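You operate a simulated robot arm through the tools that you are given. There is no shell and no other tool.

Carry out the task below with a simulated robot arm. There is one attempt and no reset: what you move stays moved.

Task
At the cabinet panel, switch the truck from mains power to the generator.
Fine: air and bench breakers off before the dial turns, then on again, air first; the generator keeps running.

Only the result counts: the job must be done as asked and must still hold three seconds after the hand-in. Knocking over, shifting, dropping, spilling or breaking anything else fails it.

Robot
A 6-joint arm with a two-finger parallel gripper, fixed in place. Base frame: the origin is at the foot of the arm, x ahead of it, y to its left, z up. Units: mm, degrees, N and s.
With the tool pointing down near the work surface it reaches from about 100 to 620 mm from the base axis. Its first joint turns from -66.0 to 66.0 degrees. Payload 2.45 kg.
Tool frame: the origin (TCP) lies between the finger pads and is the grasp point; the fingertips stand 24 mm ahead of it; z points along the fingers, y is the line along which they close. The gripper opens to 68 mm. The fingers are 17 mm wide and 10 mm thick; the gripper's body (40 by 70 mm) begins 41 mm behind the TCP.
Orientation is told as [roll, pitch, yaw] about the base's x, y, z axes, in that order, counted from this pose: with the fingers straight down and closing along the base's y, the tool's x points along the base's -x, its y along +y and its z along -z.

Tools
- The arm moves only by the tool servo_tool. Its argument "steps" is a list that holds one entry, the list of rows, each a list of 7 numbers: the opening, from 0 (shut) to 1 (fully open), then the shift along the base's x, y, z in cm, then the turn, a rotation vector about the base's x, y, z in degrees. In form: [[[jaw, tx, ty, tz, wx, wy, wz], ...]]. A call has 1 to 20 rows; each row shifts and turns the commanded pose from where the row before left it. Each row takes 0.2 s and may step no farther than 50 mm and 8.6 degrees from the row before; otherwise, or with a gripper value out of range, the whole call is refused. A pose out of reach is approached as far as the arm can. The call stops where the force on the tool passes 90 N (or 10 N more than at its start, if that is more) or the arm is blocked; 0.2 s more then pass. The fingers move at their own pace (about 108 mm/s each) and stop on an object; they squeeze with about 41 N. The grip force told is the motor's: it shows also when the fingers shut on nothing. Time passes only in rows, and 0.2 s behind the last, so rows that do not move let the fingers close. The reply holds the time, the measured pose of the TCP, the force on the tool along the base axes, the opening and the grip force, in the units named above and with some noise, with the torque about the TCP (base axes, N m) and any sound that the robot's microphone picked up, and new pictures: "show" is both (left out), scene, wrist or none.
- Cameras (640 x 400 px; columns grow to the right, rows downward): "scene" is fixed at [167.6, 433.2, 1451.3]; the picture's right is [-0.73, -0.69, 0.00], its down [-0.46, 0.49, -0.74] and it looks along [0.51, -0.54, -0.67] (base axes); focal length 344 px, centre (320, 200). "wrist" rides on the gripper at [84, 11, -75] in the tool frame; the picture's right is [-0.13, 0.99, 0.00], its down [-0.60, -0.08, -0.79] and it looks along [-0.79, -0.10, 0.61] (tool axes); focal length 251 px, centre (320, 200). There is no depth. A picture from a camera that has moved, and an enlarged one, comes with that camera's place and axes in the base frame and with its lens. The place of the scene camera against the robot may be out by one fixed shift of up to 25 mm in any direction.
- zoom(camera, box): a new picture of the part [left, top, right, bottom] of that camera's present view, enlarged. No time passes.
- finish_job(): hands the job in; it is judged then, once.

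Nothing tells you positions but the pictures and the camera data. Unless the task says otherwise, let go and move clear before handing in.

The tools are called after "Request:" as a command line: name --argument value ..., lists and objects as JSON in quotes. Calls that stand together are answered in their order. servo_tool: Moves the arm, as the interface text tells. Its arguments: {"type":"object","properties":{"steps":{"type":"array","items":{"type":"array","items":{"type":"array","items":{"type":"number"}}}},"show":{"type":"string","enum":["both","scene","wrist","none"]}},"required":["steps"]} The other tools are called the same way: zoom (camera, box) takes an enlarged picture of a part of a camera's view; finish_job () hands the job in.

At the start:

```text
time: 0.0
eef_pos: [473.6, -6.6, 994.8]
orientation: [0.0, 0.1, 0.0]
ft_force: [-1.0, -0.3, 0.1]
moment: [0.01, 0.01, 0.04]
grip_width: 68.0
grasp_force: 0.1
```

scene: 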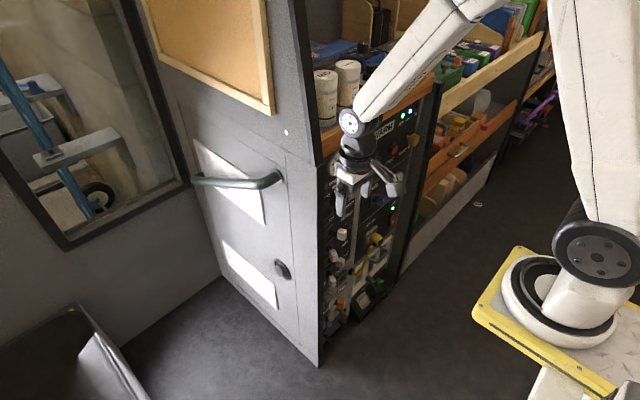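
wrist: 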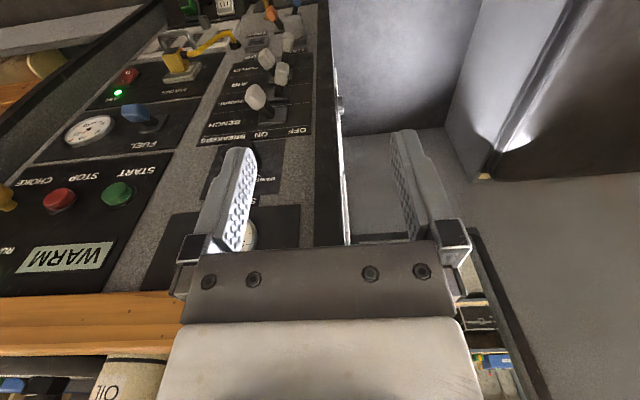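

I see a cabinet panel facing the robot with breakers, a generator section (choke/stop/start, fuel), and lower items; I'll enlarge both views to read it before moving.

Request:
zoom --camera "scene" --box '[310, 90, 440, 340]'

Request:
zoom --camera "wrist" --box '[0, 0, 340, 210]'

Request:
zoom --camera "wrist" --box '[140, 0, 340, 125]'

```text
1.60 times, centred on (375, 215) of scene
camera zoom: at [167.6, 433.2, 1451.3], right [-0.73, -0.69, 0.0], down [-0.46, 0.49, -0.74], along [0.51, -0.54, -0.67], focal length 550 px, centre (232, 176)
```

zoom: 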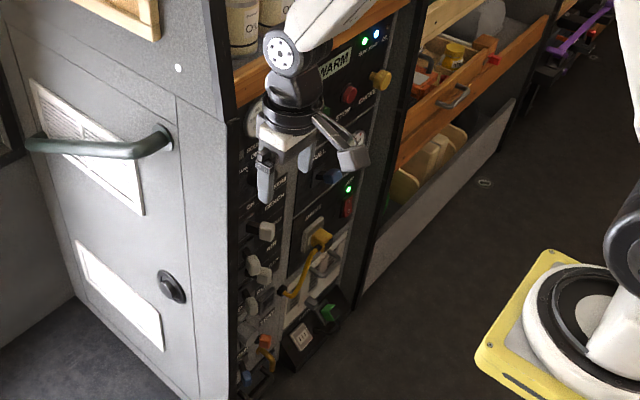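

```text
1.88 times, centred on (170, 105) of wrist
camera zoom: at [389.9, 5.0, 1070.5], right [0.13, 0.99, 0.0], down [0.6, -0.08, 0.79], along [0.79, -0.1, -0.61], focal length 473 px, centre (602, 379)
```

zoom: 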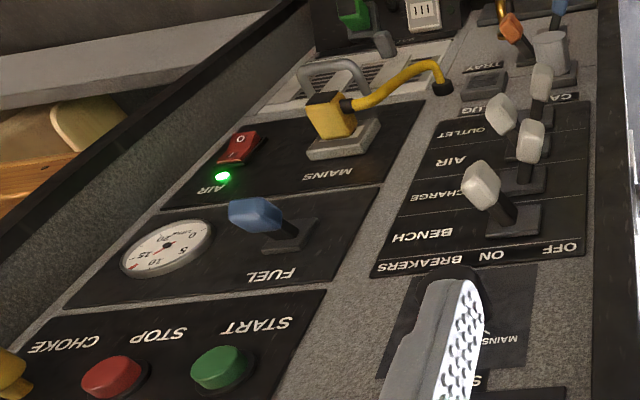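

```text
3.20 times, centred on (240, 62) of wrist
camera zoom: at [389.9, 5.0, 1070.5], right [0.13, 0.99, 0.0], down [0.6, -0.08, 0.79], along [0.79, -0.1, -0.61], focal length 805 px, centre (576, 640)
```

zoom: 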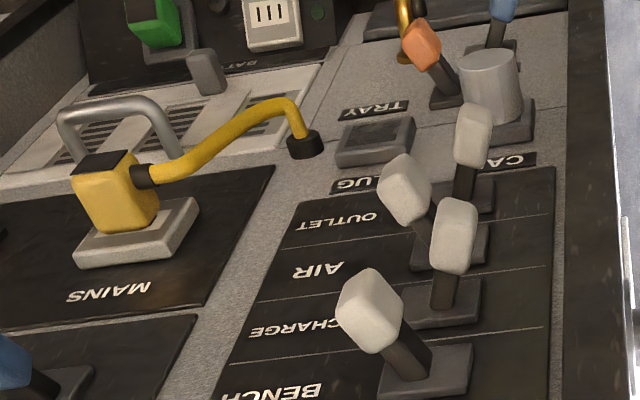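

The panel stands about x≈614 mm facing the robot, with the breaker levers near y≈-95 (bench z≈730 down to outlet z≈546) and the supply dial just above them. I'll back off a little and tilt the tool forward to see the dial and everything else clearly.

Request:
servo_tool --steps '[[[0, -1, 0, 0, 0, -8, 0], [0, -1, 0, 0, 0, -8, 0], [0, -1, 0, 0, 0, -8, 0], [0, -1, 0, 0, 0, -8, 0], [0, -1, 0, 0, 0, -8, 0]]]'

```text
time: 1.2
eef_pos: [465.8, -6.7, 990.1]
orientation: [0.0, -40.3, 0.0]
ft_force: [-0.5, -0.4, 0.4]
moment: [-0.02, 0.04, 0.0]
grip_width: 0.0
grasp_force: 23.6
out of reach, approached as far as the arm can: row 4, 5
camera wrist: at [354.1, 4.0, 993.7], right [0.1, 0.99, 0.08], down [-0.05, -0.08, 1.0], along [0.99, -0.1, 0.04], focal length 251 px, centre (320, 200)
```

scene: 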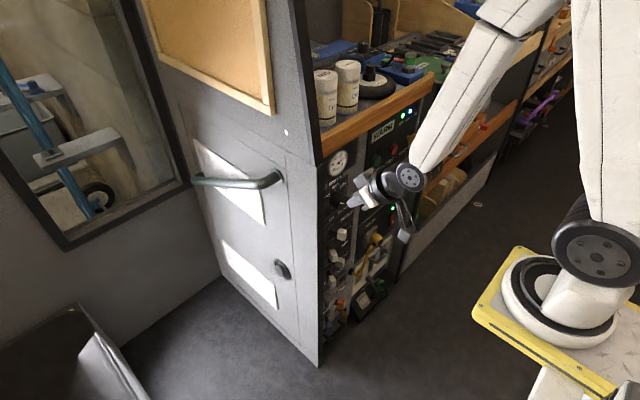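
wrist: 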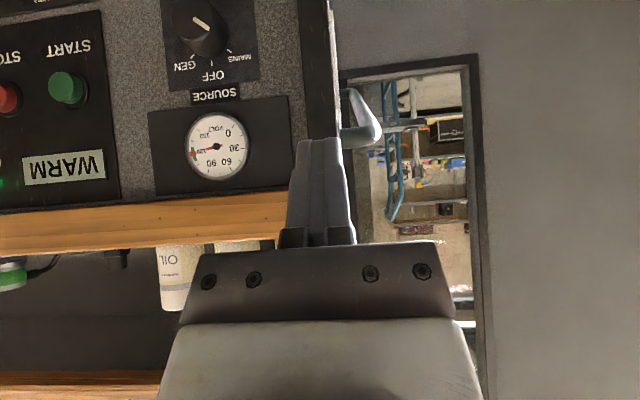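

The dial is labelled SOURCE with MAINS / OFF / GEN. I'll enlarge it to read the pointer.

Request:
zoom --camera "wrist" --box '[130, 0, 290, 100]'

Request:
zoom --camera "scene" --box '[310, 120, 420, 340]'

```text
4.00 times, centred on (210, 50) of wrist
camera zoom: at [354.1, 4.0, 993.7], right [0.1, 0.99, 0.08], down [-0.05, -0.08, 1.0], along [0.99, -0.1, 0.04], focal length 1006 px, centre (760, 800)
```

zoom: 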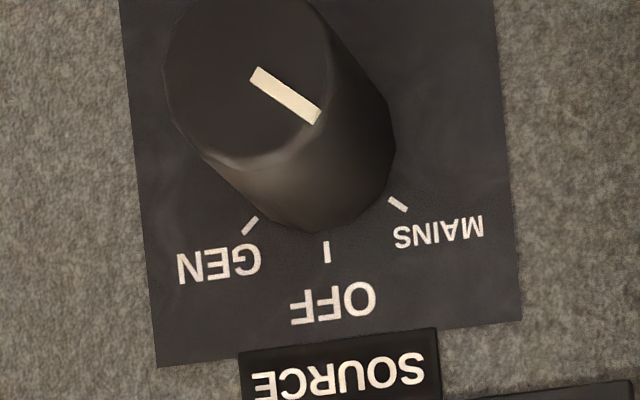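

```text
1.82 times, centred on (365, 230) of scene
camera zoom: at [167.6, 433.2, 1451.3], right [-0.73, -0.69, 0.0], down [-0.46, 0.49, -0.74], along [0.51, -0.54, -0.67], focal length 625 px, centre (238, 146)
```

zoom: 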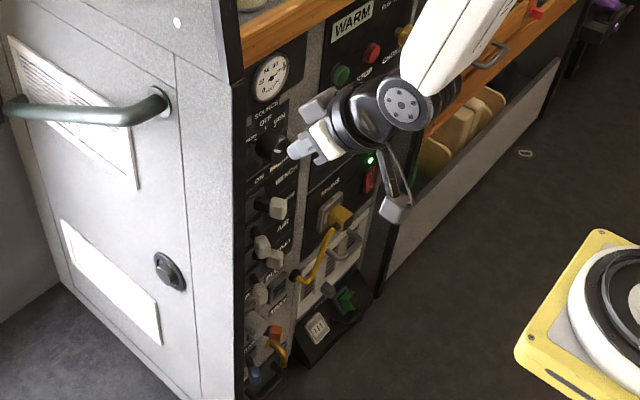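

The pointer sits at MAINS (upper-left) and GEN is upper-right, so the knob needs about 100° clockwise. I'll lower the tool and keep tilting it toward horizontal, staying clear of the panel.

Request:
servo_tool --steps '[[[0, 0, 0, -4, 0, 0, 0], [0, 0, 0, -4, 0, -8, 0], [0, 0, 0, -4, 0, -8, 0], [0, 0, 0, -4, 0, -8, 0]]]'

```text
time: 2.2
eef_pos: [467.3, -8.4, 831.8]
orientation: [-0.1, -64.1, -0.1]
ft_force: [-0.2, -0.2, -0.1]
moment: [-0.02, -0.02, -0.02]
grip_width: 0.1
grasp_force: 23.3
camera wrist: at [364.2, 2.5, 788.5], right [0.06, 0.99, 0.12], down [-0.45, -0.08, 0.89], along [0.89, -0.1, 0.44], focal length 251 px, centre (320, 200)
```

scene: 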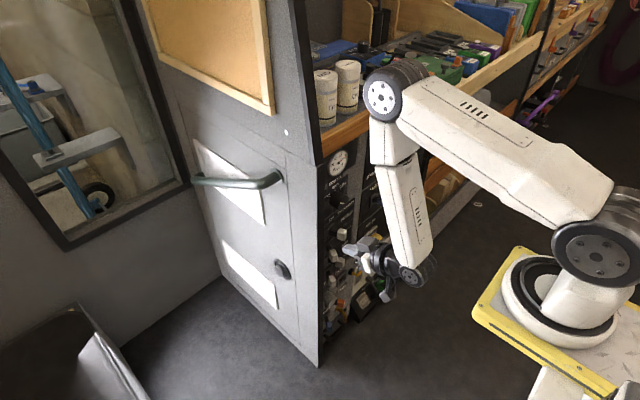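
wrist: 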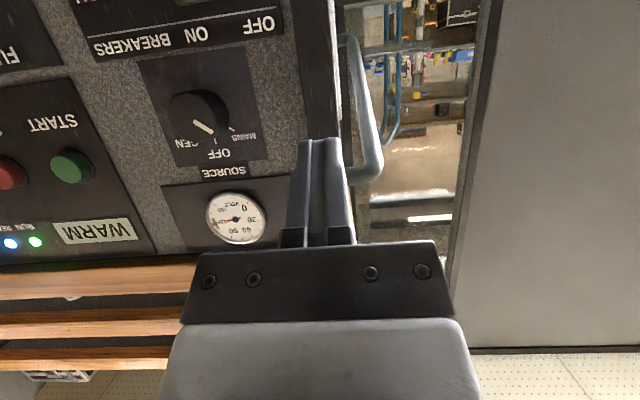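

The commanded pose follows the reached one, and the tool is now about 64° forward. I'll continue down and level the tool to get a straight view of the breakers.

Request:
servo_tool --steps '[[[0, 0, 0, -4, 0, -8, 0], [0, 0, 0, -4, 0, -8, 0], [0, 0, 0, -4, 0, -8, 0], [0, -0.5, 0, -4, 0, -2, 0]]]'

```text
time: 3.2
eef_pos: [460.2, -5.6, 669.6]
orientation: [-175.1, -90.0, 175.1]
ft_force: [0.0, -0.8, 0.4]
moment: [0.02, 0.01, 0.0]
grip_width: 0.0
grasp_force: 23.5
camera wrist: at [386.3, 4.1, 586.3], right [0.0, 0.99, 0.13], down [-0.79, -0.08, 0.6], along [0.61, -0.1, 0.79], focal length 251 px, centre (320, 200)
```

scene: 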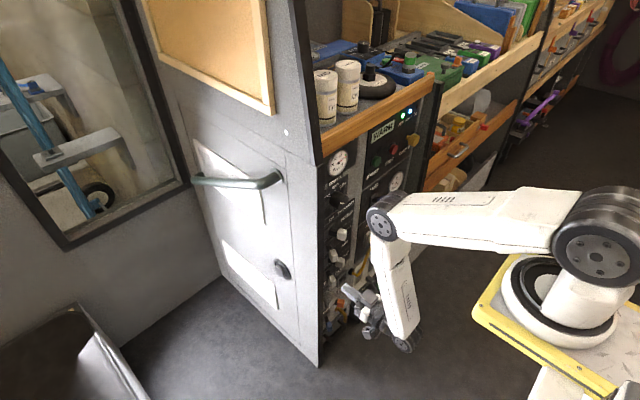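
wrist: 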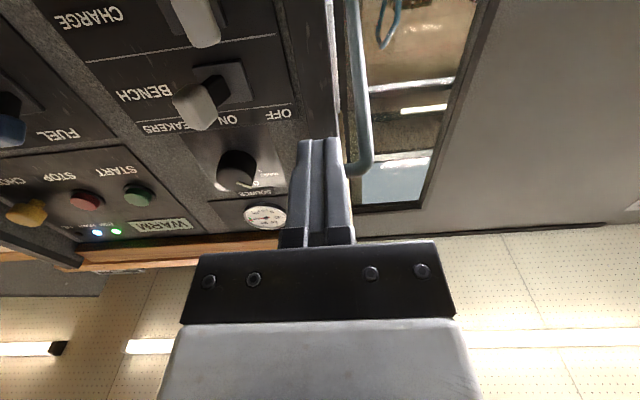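

The breakers column is now in view. I'll enlarge the breaker block and the lamps to read their states before touching anything.

Request:
zoom --camera "wrist" --box '[30, 0, 300, 169]'

Request:
zoom --camera "wrist" --box '[0, 140, 300, 270]'

Request:
zoom --camera "scene" --box '[310, 80, 440, 350]'

Request:
zoom --camera "scene" --box '[310, 190, 410, 250]'

```text
2.37 times, centred on (165, 84) of wrist
camera zoom: at [386.3, 4.1, 586.3], right [0.0, 0.99, 0.13], down [-0.79, -0.08, 0.6], along [0.61, -0.1, 0.79], focal length 595 px, centre (687, 473)
```

zoom: 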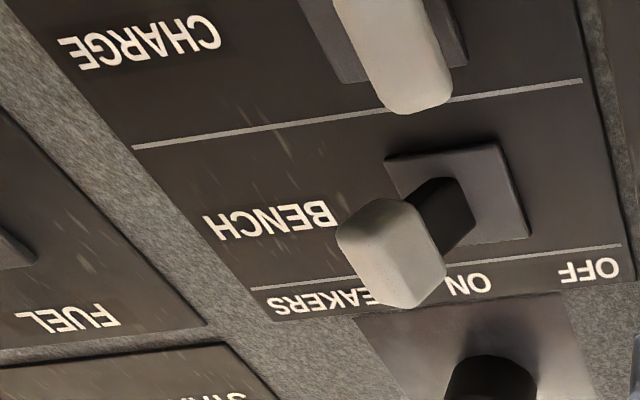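

```text
2.13 times, centred on (150, 205) of wrist
camera zoom: at [386.3, 4.1, 586.3], right [0.0, 0.99, 0.13], down [-0.79, -0.08, 0.6], along [0.61, -0.1, 0.79], focal length 536 px, centre (683, 189)
```

zoom: 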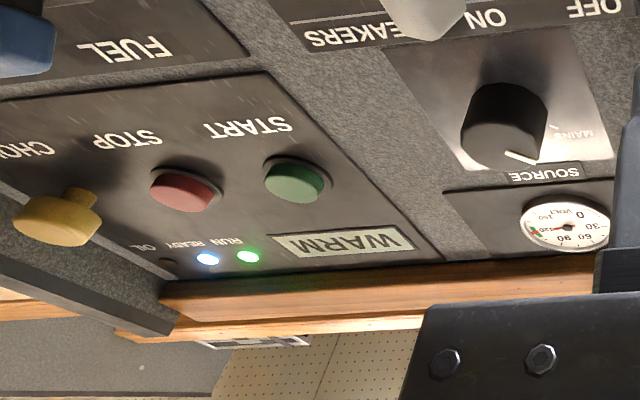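

```text
1.48 times, centred on (375, 215) of scene
camera zoom: at [167.6, 433.2, 1451.3], right [-0.73, -0.69, 0.0], down [-0.46, 0.49, -0.74], along [0.51, -0.54, -0.67], focal length 509 px, centre (238, 178)
```

zoom: 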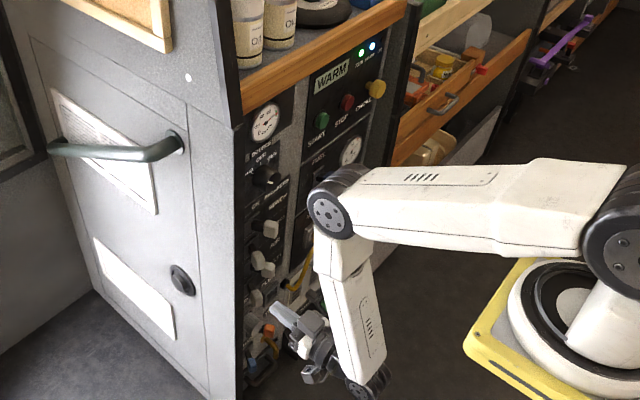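

```text
6.40 times, centred on (360, 220) of scene
camera zoom: at [167.6, 433.2, 1451.3], right [-0.73, -0.69, 0.0], down [-0.46, 0.49, -0.74], along [0.51, -0.54, -0.67], focal length 2200 px, centre (64, 72)
```

zoom: 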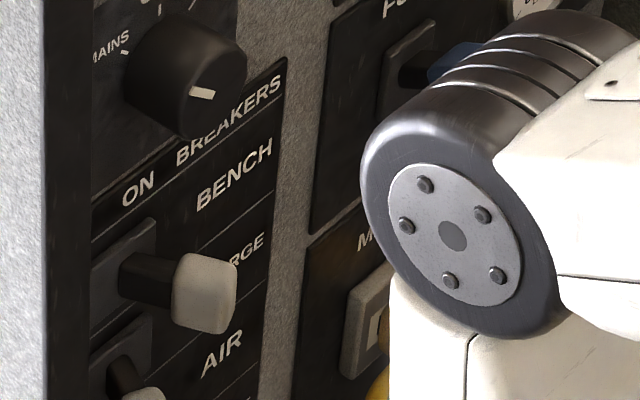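

Generator RUN and READY lamps are lit, and bench leans to ON (-y side) while charge leans to OFF (+y side). Lever bases are about (630, -106) at z≈703 bench, 643 charge, ~583 air; I'll move sideways in free space to the -y side of the air lever to look closer.

Request:
servo_tool --steps '[[[0, 0, -4, -2, 0, 0, 0], [0, 0, -4, -2, 0, 0, 0], [0, 0, -4, -2, 0, 0, 0], [0, 0, -4, -2, 0, 0, 0], [0, 0, 0, 0, 0, 0, 0]]]'

Request:
zoom --camera "wrist" --box '[160, 0, 480, 200]'

```text
time: 4.4
eef_pos: [470.9, -169.8, 592.3]
orientation: [-128.7, -89.1, 128.9]
ft_force: [-0.1, 0.6, -0.1]
moment: [0.01, -0.03, -0.03]
grip_width: 0.0
grasp_force: 23.5
camera wrist: at [398.3, -161.0, 508.3], right [0.0, 0.99, 0.12], down [-0.8, -0.07, 0.6], along [0.6, -0.09, 0.79], focal length 251 px, centre (320, 200)
```

scene: 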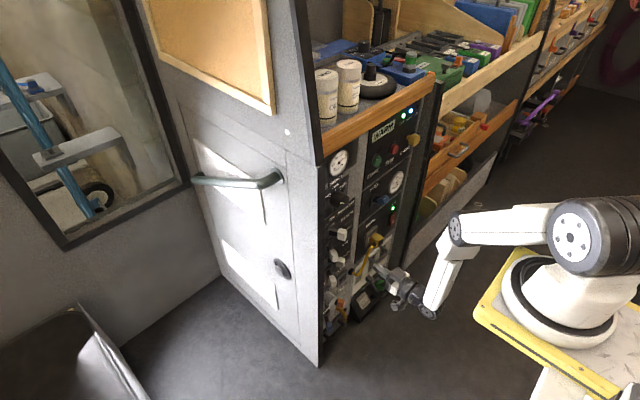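
wrist: 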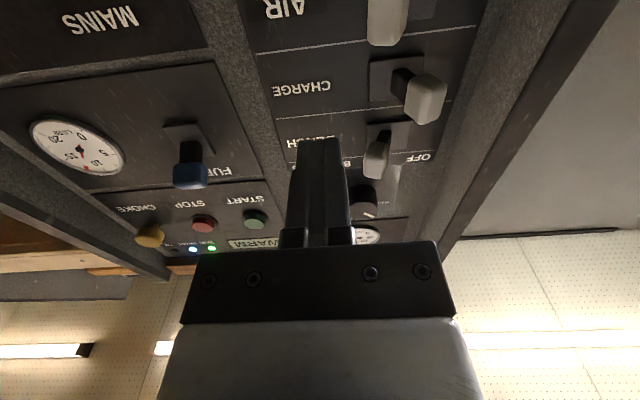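

```text
2.00 times, centred on (320, 100) of wrist
camera zoom: at [398.3, -161.0, 508.3], right [0.0, 0.99, 0.12], down [-0.8, -0.07, 0.6], along [0.6, -0.09, 0.79], focal length 503 px, centre (320, 400)
```

zoom: 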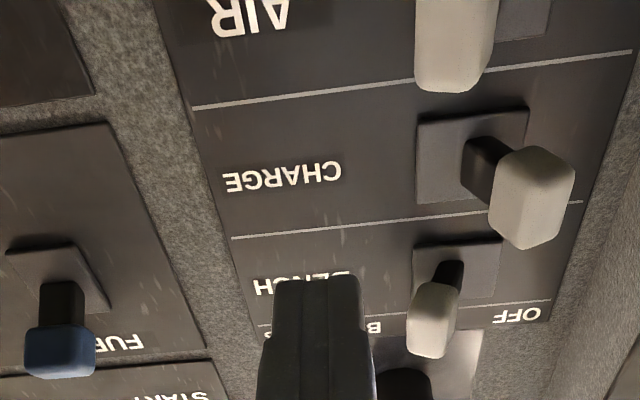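

Air's handle tip is near (585, -125, 575), leaning ON. I'll advance with closed fingers on its -y side (TCP y≈-168) and check clearance before pushing.

Request:
servo_tool --steps '[[[0, 2, 0, -1.5, 0, 0, 0], [0, 2.5, 0, 0, 0, 0, 0], [0, 2.5, 0, 0, 0, 0, 0], [0, 2, 0, 0, 0, 0, 0], [0, 0, 0, 0, 0, 0, 0]]]'

Request:
zoom --camera "wrist" --box '[200, 0, 520, 200]'

Request:
zoom --camera "scene" --box '[320, 210, 420, 330]'

```text
time: 5.3
eef_pos: [606.1, -228.1, 652.3]
orientation: [-147.2, -81.3, 146.4]
ft_force: [-60.4, 16.0, -11.6]
moment: [-0.09, 0.64, 0.51]
grip_width: 0.0
grasp_force: 24.0
stopped in row 4: the arm was blocked; the commanded pose is now the measured one
camera wrist: at [543.0, -225.0, 559.5], right [0.0, 1.0, 0.05], down [-0.87, -0.02, 0.5], along [0.5, -0.04, 0.86], focal length 251 px, centre (320, 200)
```

scene: 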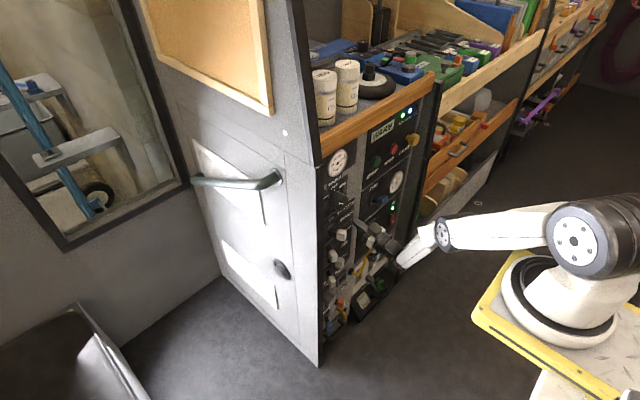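
wrist: 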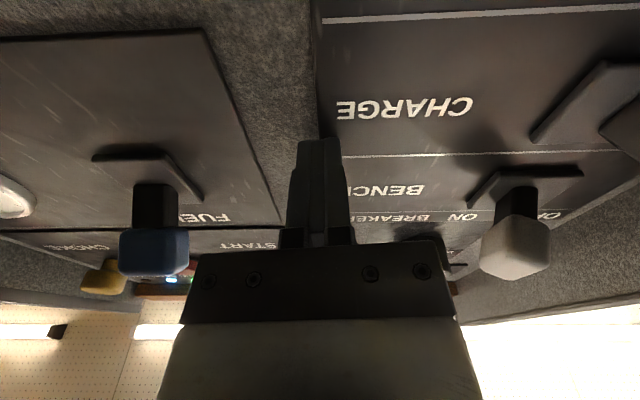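

```text
2.00 times, centred on (360, 100) of wrist
camera zoom: at [543.0, -225.0, 559.5], right [0.0, 1.0, 0.05], down [-0.87, -0.02, 0.5], along [0.5, -0.04, 0.86], focal length 503 px, centre (240, 400)
```

zoom: 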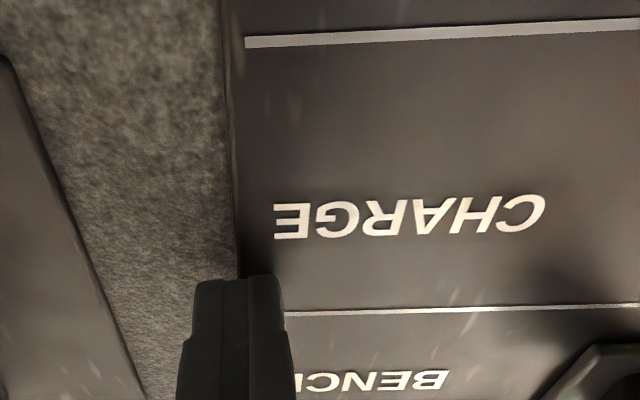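

```text
3.33 times, centred on (370, 270) of scene
camera zoom: at [169.9, 426.6, 1453.1], right [-0.73, -0.69, 0.0], down [-0.46, 0.49, -0.74], along [0.51, -0.54, -0.67], focal length 1146 px, centre (153, -33)
```

zoom: 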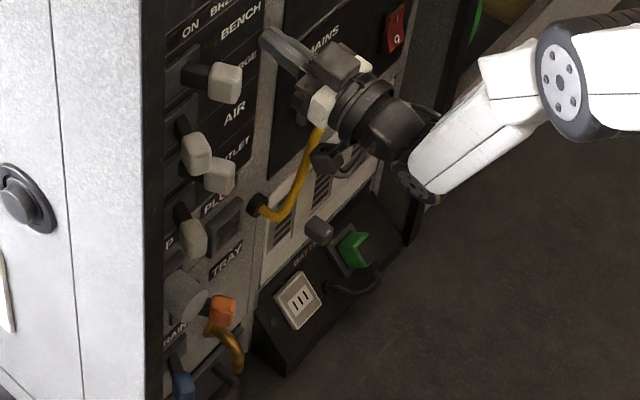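

The arm ended up well off its commanded path (606, -228, 652 instead of about 561, -170, 577), with the fingertips against bare panel right beside the CHARGE label. I'll back straight off a little and see whether the pose settles and if anything moved.

Request:
servo_tool --steps '[[[0, -1, 0, 0, 0, 0, 0], [0, 0, 0, 0, 0, 0, 0]]]'

Request:
zoom --camera "scene" --box '[320, 100, 440, 340]'

```text
time: 5.9
eef_pos: [597.3, -223.0, 654.8]
orientation: [-147.0, -80.5, 146.4]
ft_force: [0.6, -0.1, 0.8]
moment: [0.03, 0.02, 0.0]
grip_width: 0.0
grasp_force: 23.8
camera wrist: at [534.1, -219.5, 561.3], right [0.0, 1.0, 0.04], down [-0.87, -0.02, 0.49], along [0.49, -0.03, 0.87], focal length 251 px, centre (320, 200)
```

scene: 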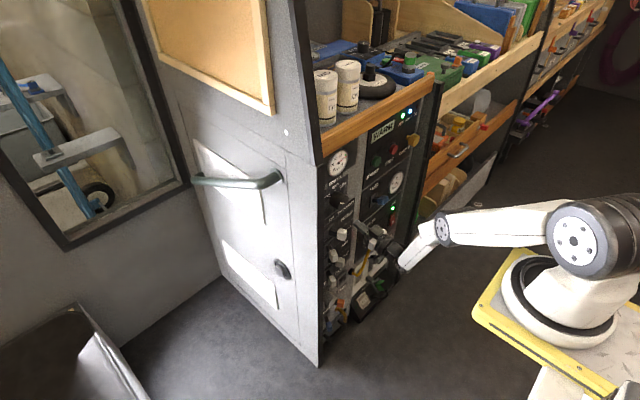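
wrist: 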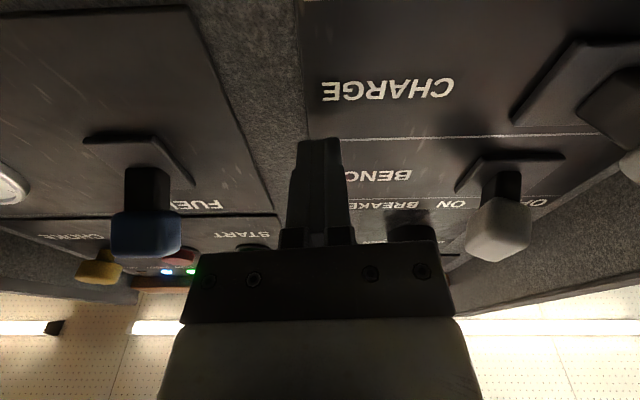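

```text
1.67 times, centred on (380, 220) of scene
camera zoom: at [167.6, 433.2, 1451.3], right [-0.73, -0.69, 0.0], down [-0.46, 0.49, -0.74], along [0.51, -0.54, -0.67], focal length 573 px, centre (220, 167)
```

zoom: 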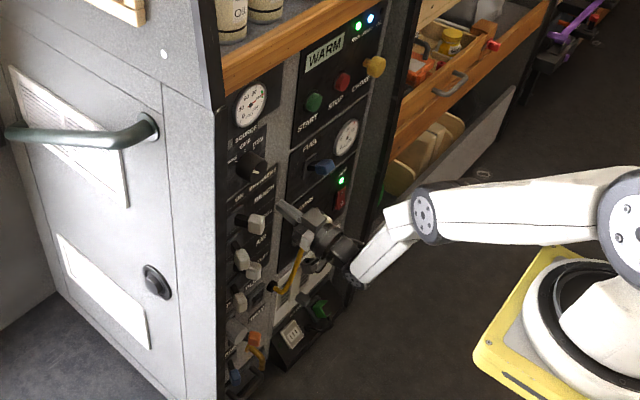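

The scene camera data went back to normal once the push eased, and backing off worked as commanded. The stray motion came from the arm running out of reach (horizontal tool this low stretches it straight), so I'll retract and work the breakers with the tool tilted about 45° down, which also gives a frontal view.

Request:
servo_tool --steps '[[[0, -3, 0, 0, 0, 0, 0], [0, -2, 0.8, 0, 2, 8, 0], [0, -2, 0.8, 0, 2, 8, 0], [0, -1.5, 0.8, 0, 1, 8, 0], [0, -1.5, 0.8, -0.5, 0, 8, 0], [0, -1, 0.8, -0.5, 0, 8, 0], [0, -1, 0.8, -0.5, 0, 8, 0], [0, 0, 0, 0, 0, 5, 0], [0, 0, 0, 0, 0, 0, 0]]]'

```text
time: 7.9
eef_pos: [478.0, -175.7, 639.2]
orientation: [-0.4, -44.8, 0.4]
ft_force: [0.0, 0.0, 0.0]
moment: [0.0, 0.03, -0.04]
grip_width: 0.2
grasp_force: 22.7
camera wrist: at [365.1, -165.5, 633.9], right [0.09, 0.99, 0.09], down [-0.13, -0.07, 0.99], along [0.99, -0.1, 0.12], focal length 251 px, centre (320, 200)
```

scene: 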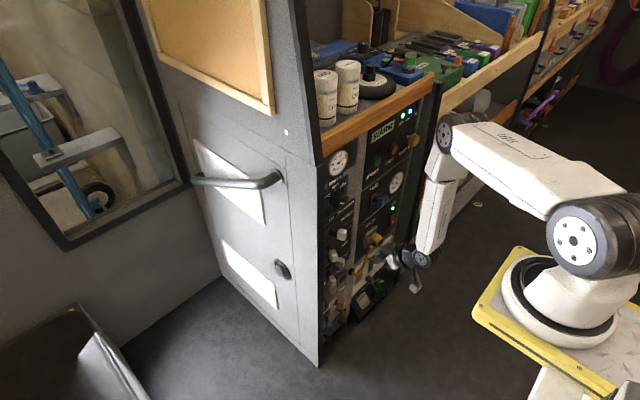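
wrist: 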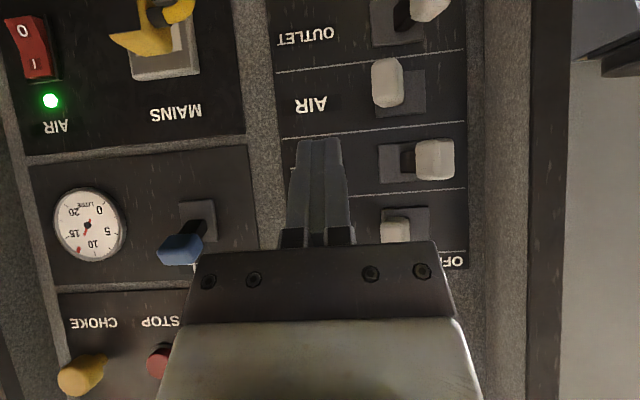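

From this frontal view: air lever base ≈(628, -103, 569) with handle leaning ON (tip y≈-124), charge z≈636, bench z≈703. I'll zoom for handle size before engaging.

Request:
zoom --camera "wrist" --box '[270, 0, 480, 131]'

Request:
zoom --camera "scene" --box '[310, 170, 410, 310]'

```text
3.05 times, centred on (375, 66) of wrist
camera zoom: at [365.1, -165.5, 633.9], right [0.09, 0.99, 0.09], down [-0.13, -0.07, 0.99], along [0.99, -0.1, 0.12], focal length 766 px, centre (152, 610)
```

zoom: 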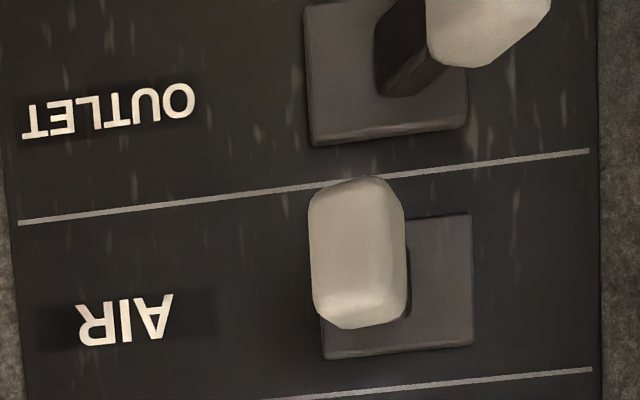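

```text
2.86 times, centred on (360, 240) of scene
camera zoom: at [167.6, 433.2, 1451.3], right [-0.73, -0.69, 0.0], down [-0.46, 0.49, -0.74], along [0.51, -0.54, -0.67], focal length 982 px, centre (206, 86)
```

zoom: 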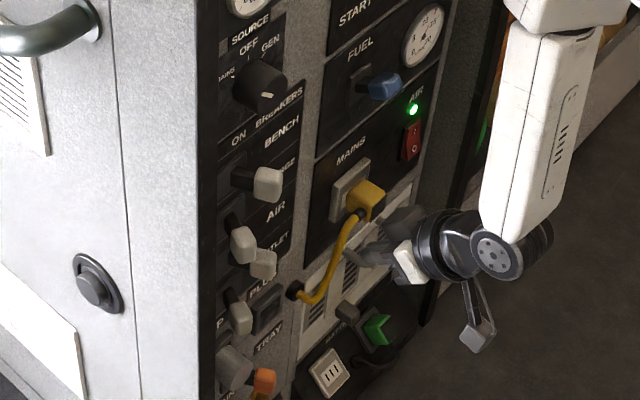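

Handles are about 25 mm wide and centred near x≈590. I'll tilt to about -58° and approach beside the air lever's -y side, stopping short of it to verify.

Request:
servo_tool --steps '[[[0, 1, 0.7, -2.5, 0, -6.5, 0], [0, 1, 0.7, -3, 0, -6.5, 0], [0, 2.5, 0, 0, 0, 0, 0], [0, 2.5, 0, 0, 0, 0, 0], [0, 0, 0, 0, 0, 0, 0]]]'

Request:
zoom --camera "wrist" --box '[240, 0, 480, 150]'

```text
time: 9.1
eef_pos: [546.4, -162.0, 584.1]
orientation: [-0.6, -58.0, 0.5]
ft_force: [-0.6, 0.2, 0.9]
moment: [-0.01, -0.02, -0.04]
grip_width: 0.2
grasp_force: 23.9
camera wrist: at [438.9, -152.1, 554.9], right [0.07, 0.99, 0.1], down [-0.35, -0.07, 0.93], along [0.93, -0.1, 0.34], focal length 251 px, centre (320, 200)
```

scene: 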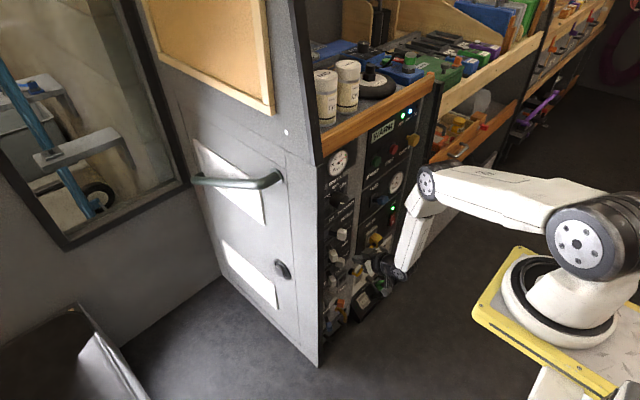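
wrist: 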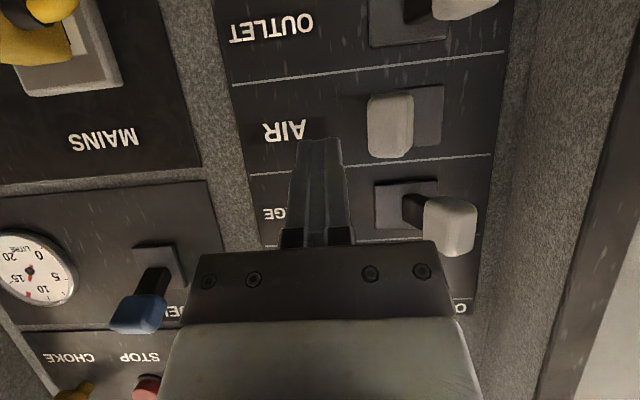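

```text
2.67 times, centred on (360, 75) of wrist
camera zoom: at [438.9, -152.1, 554.9], right [0.07, 0.99, 0.1], down [-0.35, -0.07, 0.93], along [0.93, -0.1, 0.34], focal length 670 px, centre (213, 533)
```

zoom: 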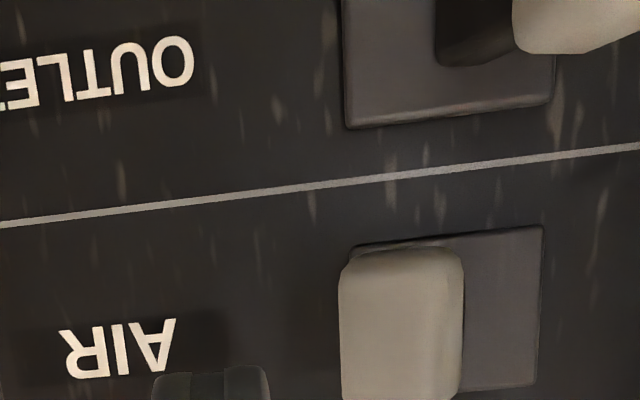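

Air handle centre is confirmed at about (590, -124, 569), with the fingertips now on its -y side. I'll advance 28 mm and then push gently toward +y (OFF).

Request:
servo_tool --steps '[[[0, 1.4, 0, 0, 0, 0, 0], [0, 1.4, 0, 0, 0, 0, 0], [0, 0, 1, 0, 0, 0, 0], [0, 0, 1, 0, 0, 0, 0], [0, 0, 1, 0, 0, 0, 0], [0, 0, 0, 0, 0, 0, 0]]]'

Request:
zoom --camera "wrist" --box '[240, 0, 480, 150]'

```text
time: 10.5
eef_pos: [573.0, -135.0, 584.2]
orientation: [-0.3, -57.6, 0.1]
ft_force: [-36.3, -12.8, 27.7]
moment: [0.36, -0.08, 0.37]
grip_width: 0.1
grasp_force: 23.9
camera wrist: at [464.6, -123.4, 553.0], right [0.07, 0.99, 0.11], down [-0.35, -0.07, 0.93], along [0.93, -0.1, 0.34], focal length 251 px, centre (320, 200)
```

scene: 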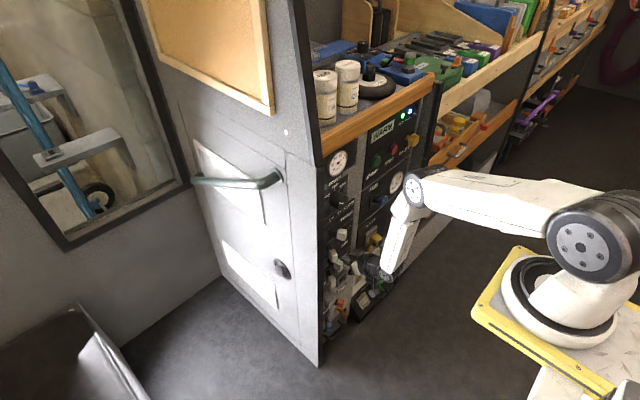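
wrist: 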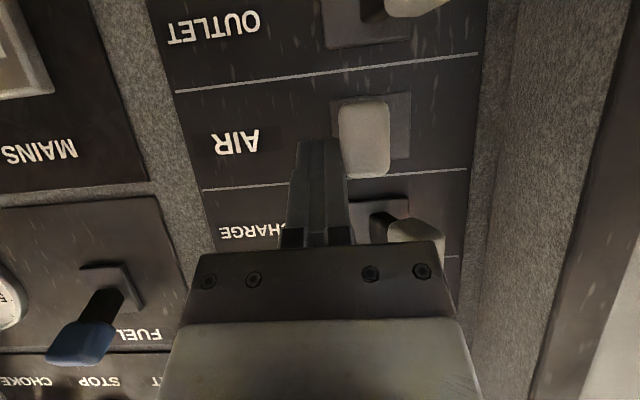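

```text
2.67 times, centred on (360, 75) of wrist
camera zoom: at [464.6, -123.4, 553.0], right [0.07, 0.99, 0.11], down [-0.35, -0.07, 0.93], along [0.93, -0.1, 0.34], focal length 670 px, centre (213, 533)
```

zoom: 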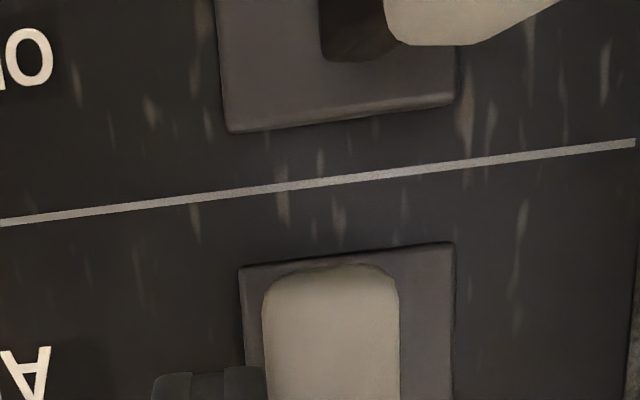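

The air lever has swung about halfway (handle now y≈-112), but there's an unexpected axial push of about 45 N on the fingers. I'll ease back 6 mm along x while keeping side contact, and reread the forces.

Request:
servo_tool --steps '[[[0, -0.6, 0, 0, 0, 0, 0], [0, 0, 0, 0, 0, 0, 0]]]'

Request:
zoom --camera "wrist" --box '[260, 80, 480, 260]'

```text
time: 11.1
eef_pos: [569.7, -132.0, 584.8]
orientation: [-0.8, -58.0, 0.8]
ft_force: [0.7, -0.3, -0.1]
moment: [-0.01, -0.03, -0.02]
grip_width: 0.0
grasp_force: 23.6
camera wrist: at [462.0, -123.0, 554.0], right [0.07, 0.99, 0.1], down [-0.35, -0.07, 0.93], along [0.93, -0.1, 0.35], focal length 251 px, centre (320, 200)
```

scene: 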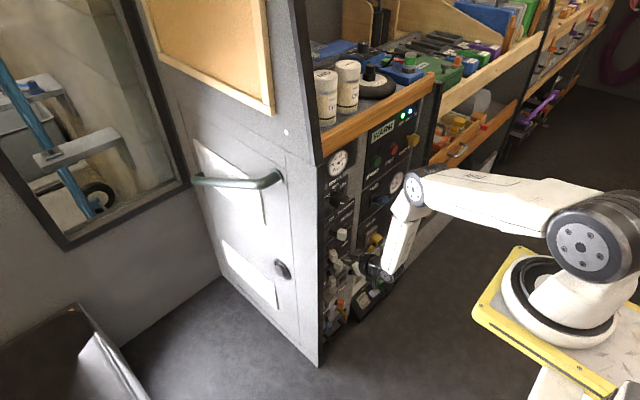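
wrist: 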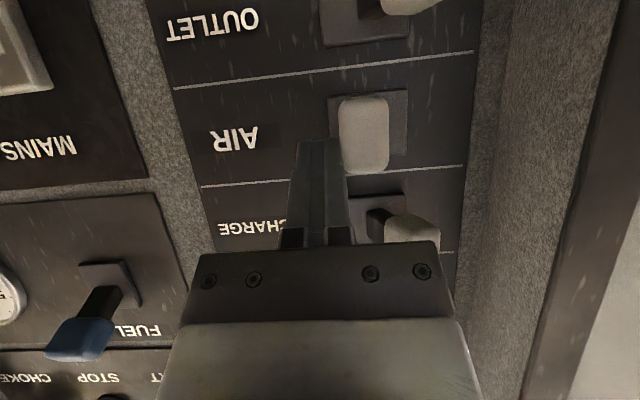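

```text
2.22 times, centred on (370, 170) of wrist
camera zoom: at [462.0, -123.0, 554.0], right [0.07, 0.99, 0.1], down [-0.35, -0.07, 0.93], along [0.93, -0.1, 0.35], focal length 559 px, centre (209, 267)
```

zoom: 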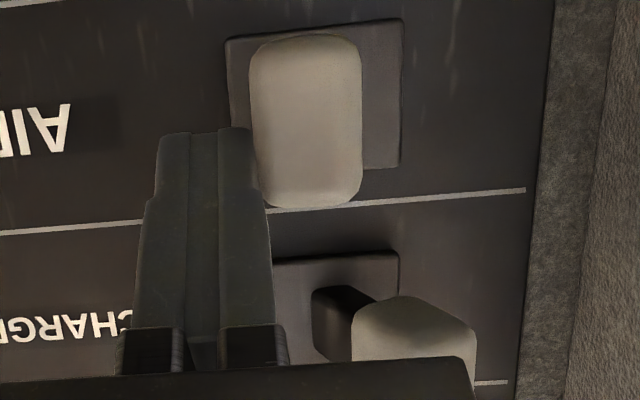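

Forces are now near zero with the lever resting mid-travel, so I was just too deep. I'll continue pushing toward OFF at this shallower depth.

Request:
servo_tool --steps '[[[0, 0, 0.7, 0, 0, 0, 0], [0, 0, 0.7, 0, 0, 0, 0], [0, 0, 0, 0, 0, 0, 0]]]'

Request:
zoom --camera "wrist" --box '[260, 80, 480, 260]'

```text
time: 11.9
eef_pos: [569.1, -116.5, 584.2]
orientation: [-0.6, -57.8, 0.4]
ft_force: [-0.6, 0.1, 0.3]
moment: [0.04, -0.02, 0.02]
grip_width: 0.4
grasp_force: 23.7
camera wrist: at [461.5, -107.3, 554.3], right [0.07, 0.99, 0.1], down [-0.35, -0.07, 0.93], along [0.93, -0.1, 0.34], focal length 251 px, centre (320, 200)
```

scene: 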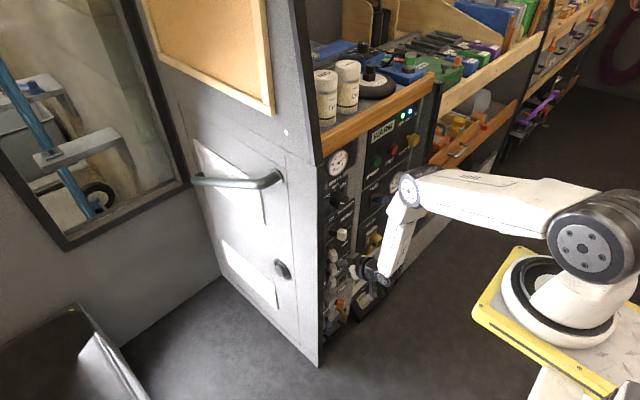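
wrist: 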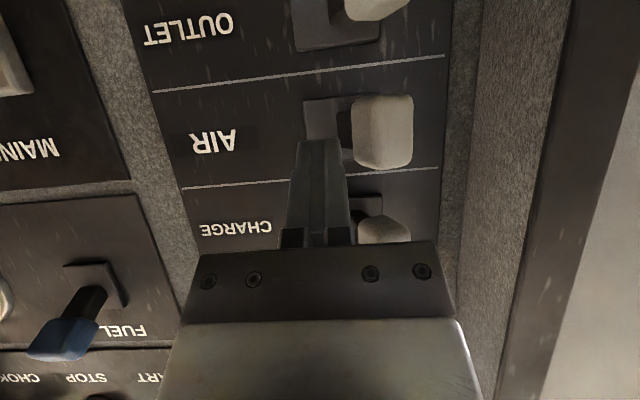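

```text
2.22 times, centred on (370, 170) of wrist
camera zoom: at [461.5, -107.3, 554.3], right [0.07, 0.99, 0.1], down [-0.35, -0.07, 0.93], along [0.93, -0.1, 0.34], focal length 559 px, centre (209, 267)
```

zoom: 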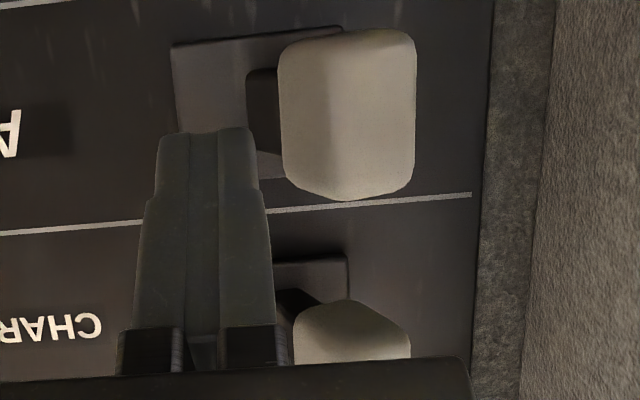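

Air has snapped over to OFF (handle y≈-86) and charge is unchanged. Next I'll back out and rise to the -y side of the bench lever.

Request:
servo_tool --steps '[[[0, 0, -1, 0, 0, 0, 0], [0, -2, -1, 0, 0, 0, 0], [0, -2.5, -1.5, 0, 0, 0, 0], [0, 0, -1, 4.5, 0, 0, 0], [0, 0, 0, 4.5, 0, 0, 0], [0, 0, 0, 4.4, 0, 0, 0], [0, 0, 0, 0, 0, 0, 0]]]'

Request:
zoom --camera "wrist" --box '[220, 0, 480, 162]'

```text
time: 13.5
eef_pos: [522.6, -162.8, 717.7]
orientation: [-0.7, -57.9, 0.7]
ft_force: [-0.8, 0.2, 0.6]
moment: [-0.02, -0.03, 0.0]
grip_width: 0.0
grasp_force: 23.9
camera wrist: at [414.5, -152.1, 687.1], right [0.07, 0.99, 0.1], down [-0.35, -0.07, 0.93], along [0.93, -0.1, 0.34], focal length 251 px, centre (320, 200)
```

scene: 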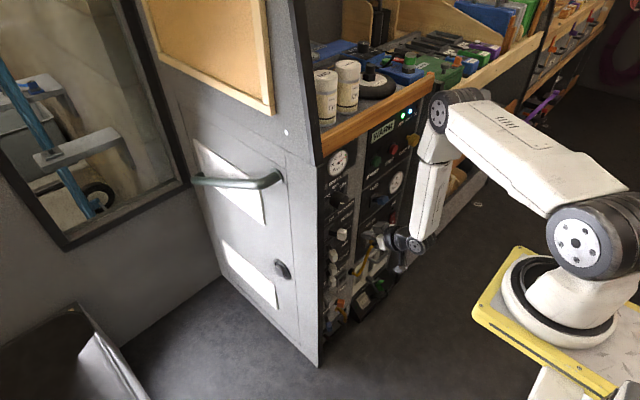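
wrist: 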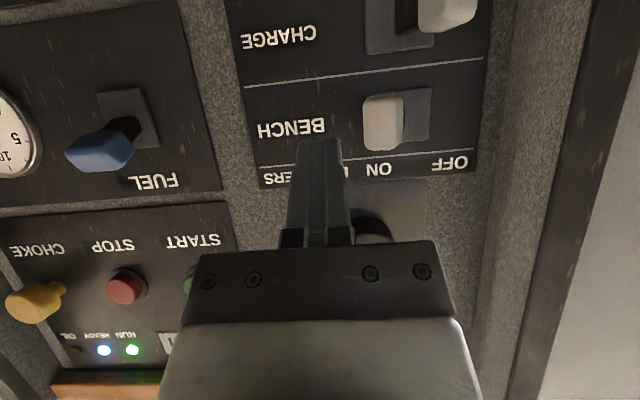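

```text
2.46 times, centred on (350, 81) of wrist
camera zoom: at [414.5, -152.1, 687.1], right [0.07, 0.99, 0.1], down [-0.35, -0.07, 0.93], along [0.93, -0.1, 0.34], focal length 619 px, centre (246, 493)
```

zoom: 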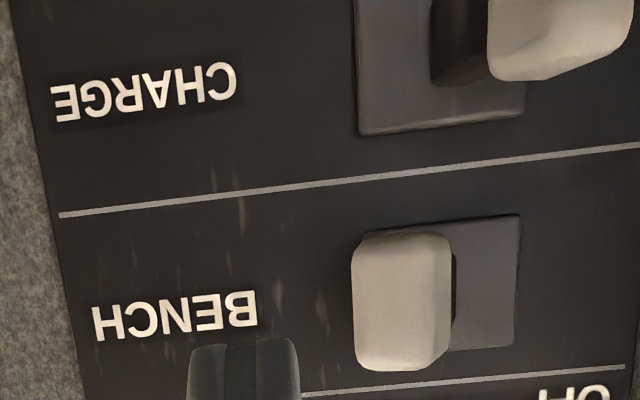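

Bench handle is at about (590, -124, 701), leaning ON. I'll repeat the same motion: in beside it, then push toward +y.

Request:
servo_tool --steps '[[[0, 1.6, 0, -0.1, 0, 0, 0], [0, 1.6, 0, 0, 0, 0, 0], [0, 1.4, 0, 0, 0, 0, 0], [0, 0, 1, 0, 0, 0, 0], [0, 0, 0.9, 0, 0, 0, 0], [0, 0, 0.9, 0, 0, 0, 0], [0, 0, 0.9, 0, 0, 0, 0], [0, 0, 0.9, 0, 0, 0, 0], [0, 0, 0, 0, 0, 0, 0]]]'

Request:
zoom --camera "wrist" --box '[220, 0, 480, 162]'

```text
time: 15.5
eef_pos: [571.3, -119.2, 719.2]
orientation: [-0.6, -57.9, 0.5]
ft_force: [-0.5, -0.3, -0.2]
moment: [0.01, 0.0, -0.02]
grip_width: 0.1
grasp_force: 23.6
camera wrist: at [462.5, -107.5, 687.8], right [0.07, 0.99, 0.1], down [-0.35, -0.07, 0.93], along [0.93, -0.1, 0.34], focal length 251 px, centre (320, 200)
```

scene: 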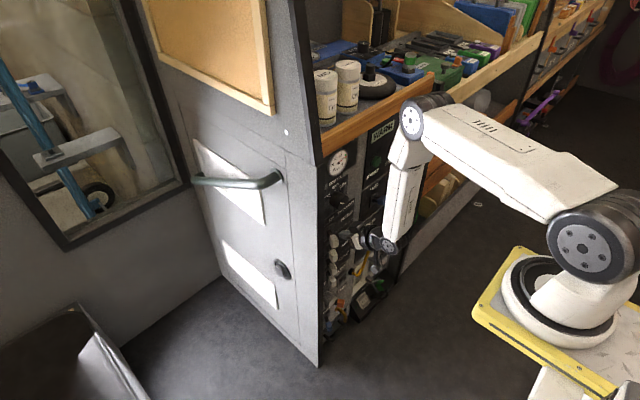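
wrist: 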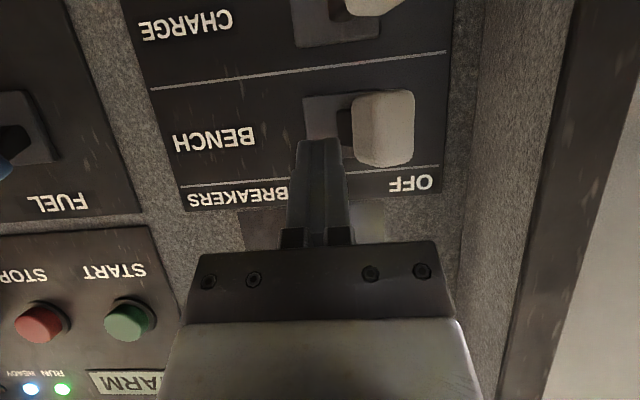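

```text
2.46 times, centred on (350, 81) of wrist
camera zoom: at [462.5, -107.5, 687.8], right [0.07, 0.99, 0.1], down [-0.35, -0.07, 0.93], along [0.93, -0.1, 0.34], focal length 619 px, centre (246, 493)
```

zoom: 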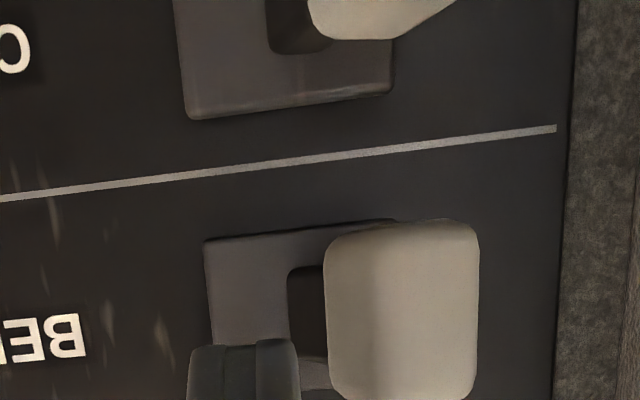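

Bench is now OFF too (handle over to +y). I'll back out and rise to a frontal view of the SOURCE dial.

Request:
servo_tool --steps '[[[0, 0, -1, 0, 0, 0, 0], [0, -3, -1, 0, 0, 0, 0], [0, -4, -1.5, 0, 0, 0, 0], [0, -3, -2, 3, 0, 6.5, 0], [0, 0, -1, 4, 0, 6.5, 0], [0, 0, 0, 4, 0, 0, 0], [0, 0, 0, 0, 0, 0, 0]]]'

Request:
zoom --camera "wrist" --box '[320, 80, 512, 200]'

```text
time: 17.1
eef_pos: [471.5, -183.9, 826.7]
orientation: [-0.3, -44.7, 0.4]
ft_force: [-0.1, 0.0, -0.6]
moment: [0.02, -0.01, 0.0]
grip_width: 0.0
grasp_force: 23.5
camera wrist: at [358.6, -172.8, 820.2], right [0.09, 0.99, 0.09], down [-0.13, -0.07, 0.99], along [0.99, -0.1, 0.12], focal length 251 px, centre (320, 200)
```

scene: 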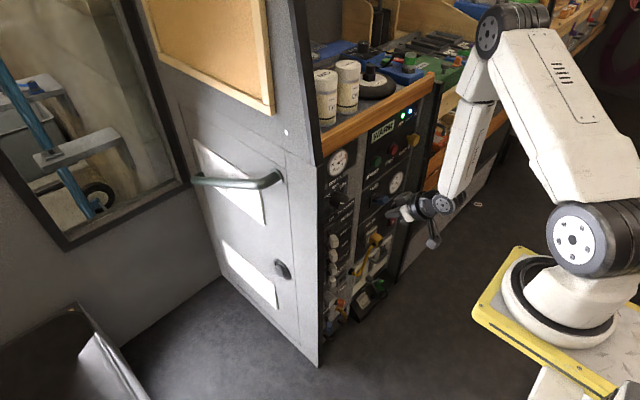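
wrist: 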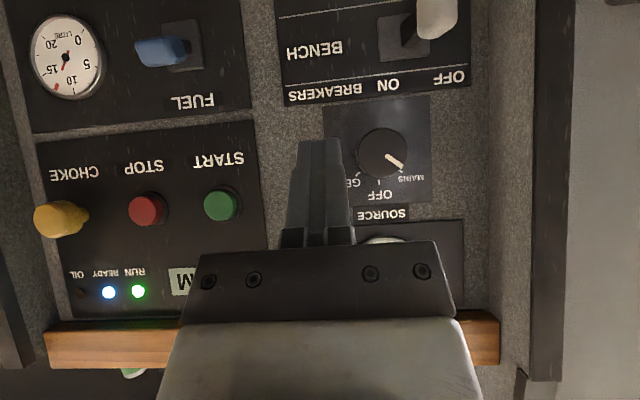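

```text
3.33 times, centred on (416, 140) of wrist
camera zoom: at [358.6, -172.8, 820.2], right [0.09, 0.99, 0.09], down [-0.13, -0.07, 0.99], along [0.99, -0.1, 0.12], focal length 838 px, centre (0, 400)
```

zoom: 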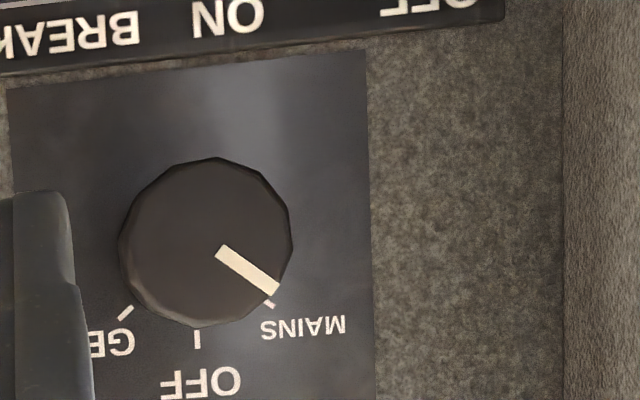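

The dial axis is at about y≈-135, z≈809, face at x≈598, diameter ≈45 mm, pointer on MAINS with ticks roughly ±45–50° from OFF. I'll level the tool, open the jaws and line up in front of the knob, still clear of it.

Request:
servo_tool --steps '[[[0, 0.3, 0.8, -0.3, 0, -7.55, 0], [0.3, 0.3, 0.8, -0.3, 0, -7.55, 0], [0.6, 0.3, 0.8, -0.3, 0, -7.55, 0], [1, 0.3, 0.8, -0.3, 0, -7.55, 0], [1, 0.3, 0.8, -0.3, 0, -7.55, 0], [1, 0.3, 0.9, -0.3, 0, -7.55, 0], [1, 0, 0, 0, 0, 0, 0]]]'

Request:
zoom --camera "wrist" --box '[200, 0, 440, 150]'

```text
time: 18.7
eef_pos: [487.2, -132.8, 811.2]
orientation: [-136.0, -89.6, 135.8]
ft_force: [-0.3, 0.5, 0.7]
moment: [-0.05, 0.02, 0.0]
grip_width: 67.9
grasp_force: 0.0
camera wrist: at [412.9, -123.2, 727.1], right [0.0, 0.99, 0.12], down [-0.8, -0.07, 0.6], along [0.6, -0.1, 0.79], focal length 251 px, centre (320, 200)
```

scene: 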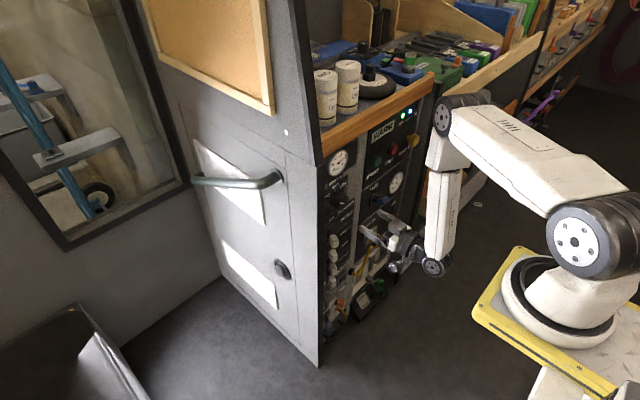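
wrist: 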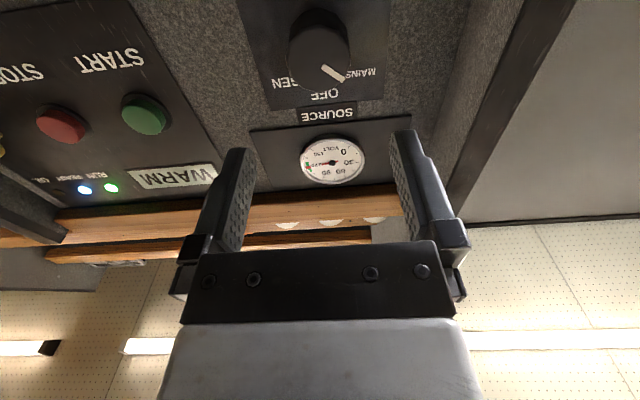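

```text
2.67 times, centred on (320, 75) of wrist
camera zoom: at [412.9, -123.2, 727.1], right [0.0, 0.99, 0.12], down [-0.8, -0.07, 0.6], along [0.6, -0.1, 0.79], focal length 670 px, centre (320, 533)
```

zoom: 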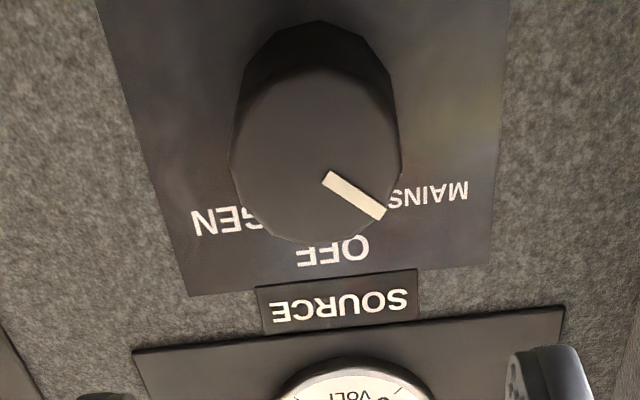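

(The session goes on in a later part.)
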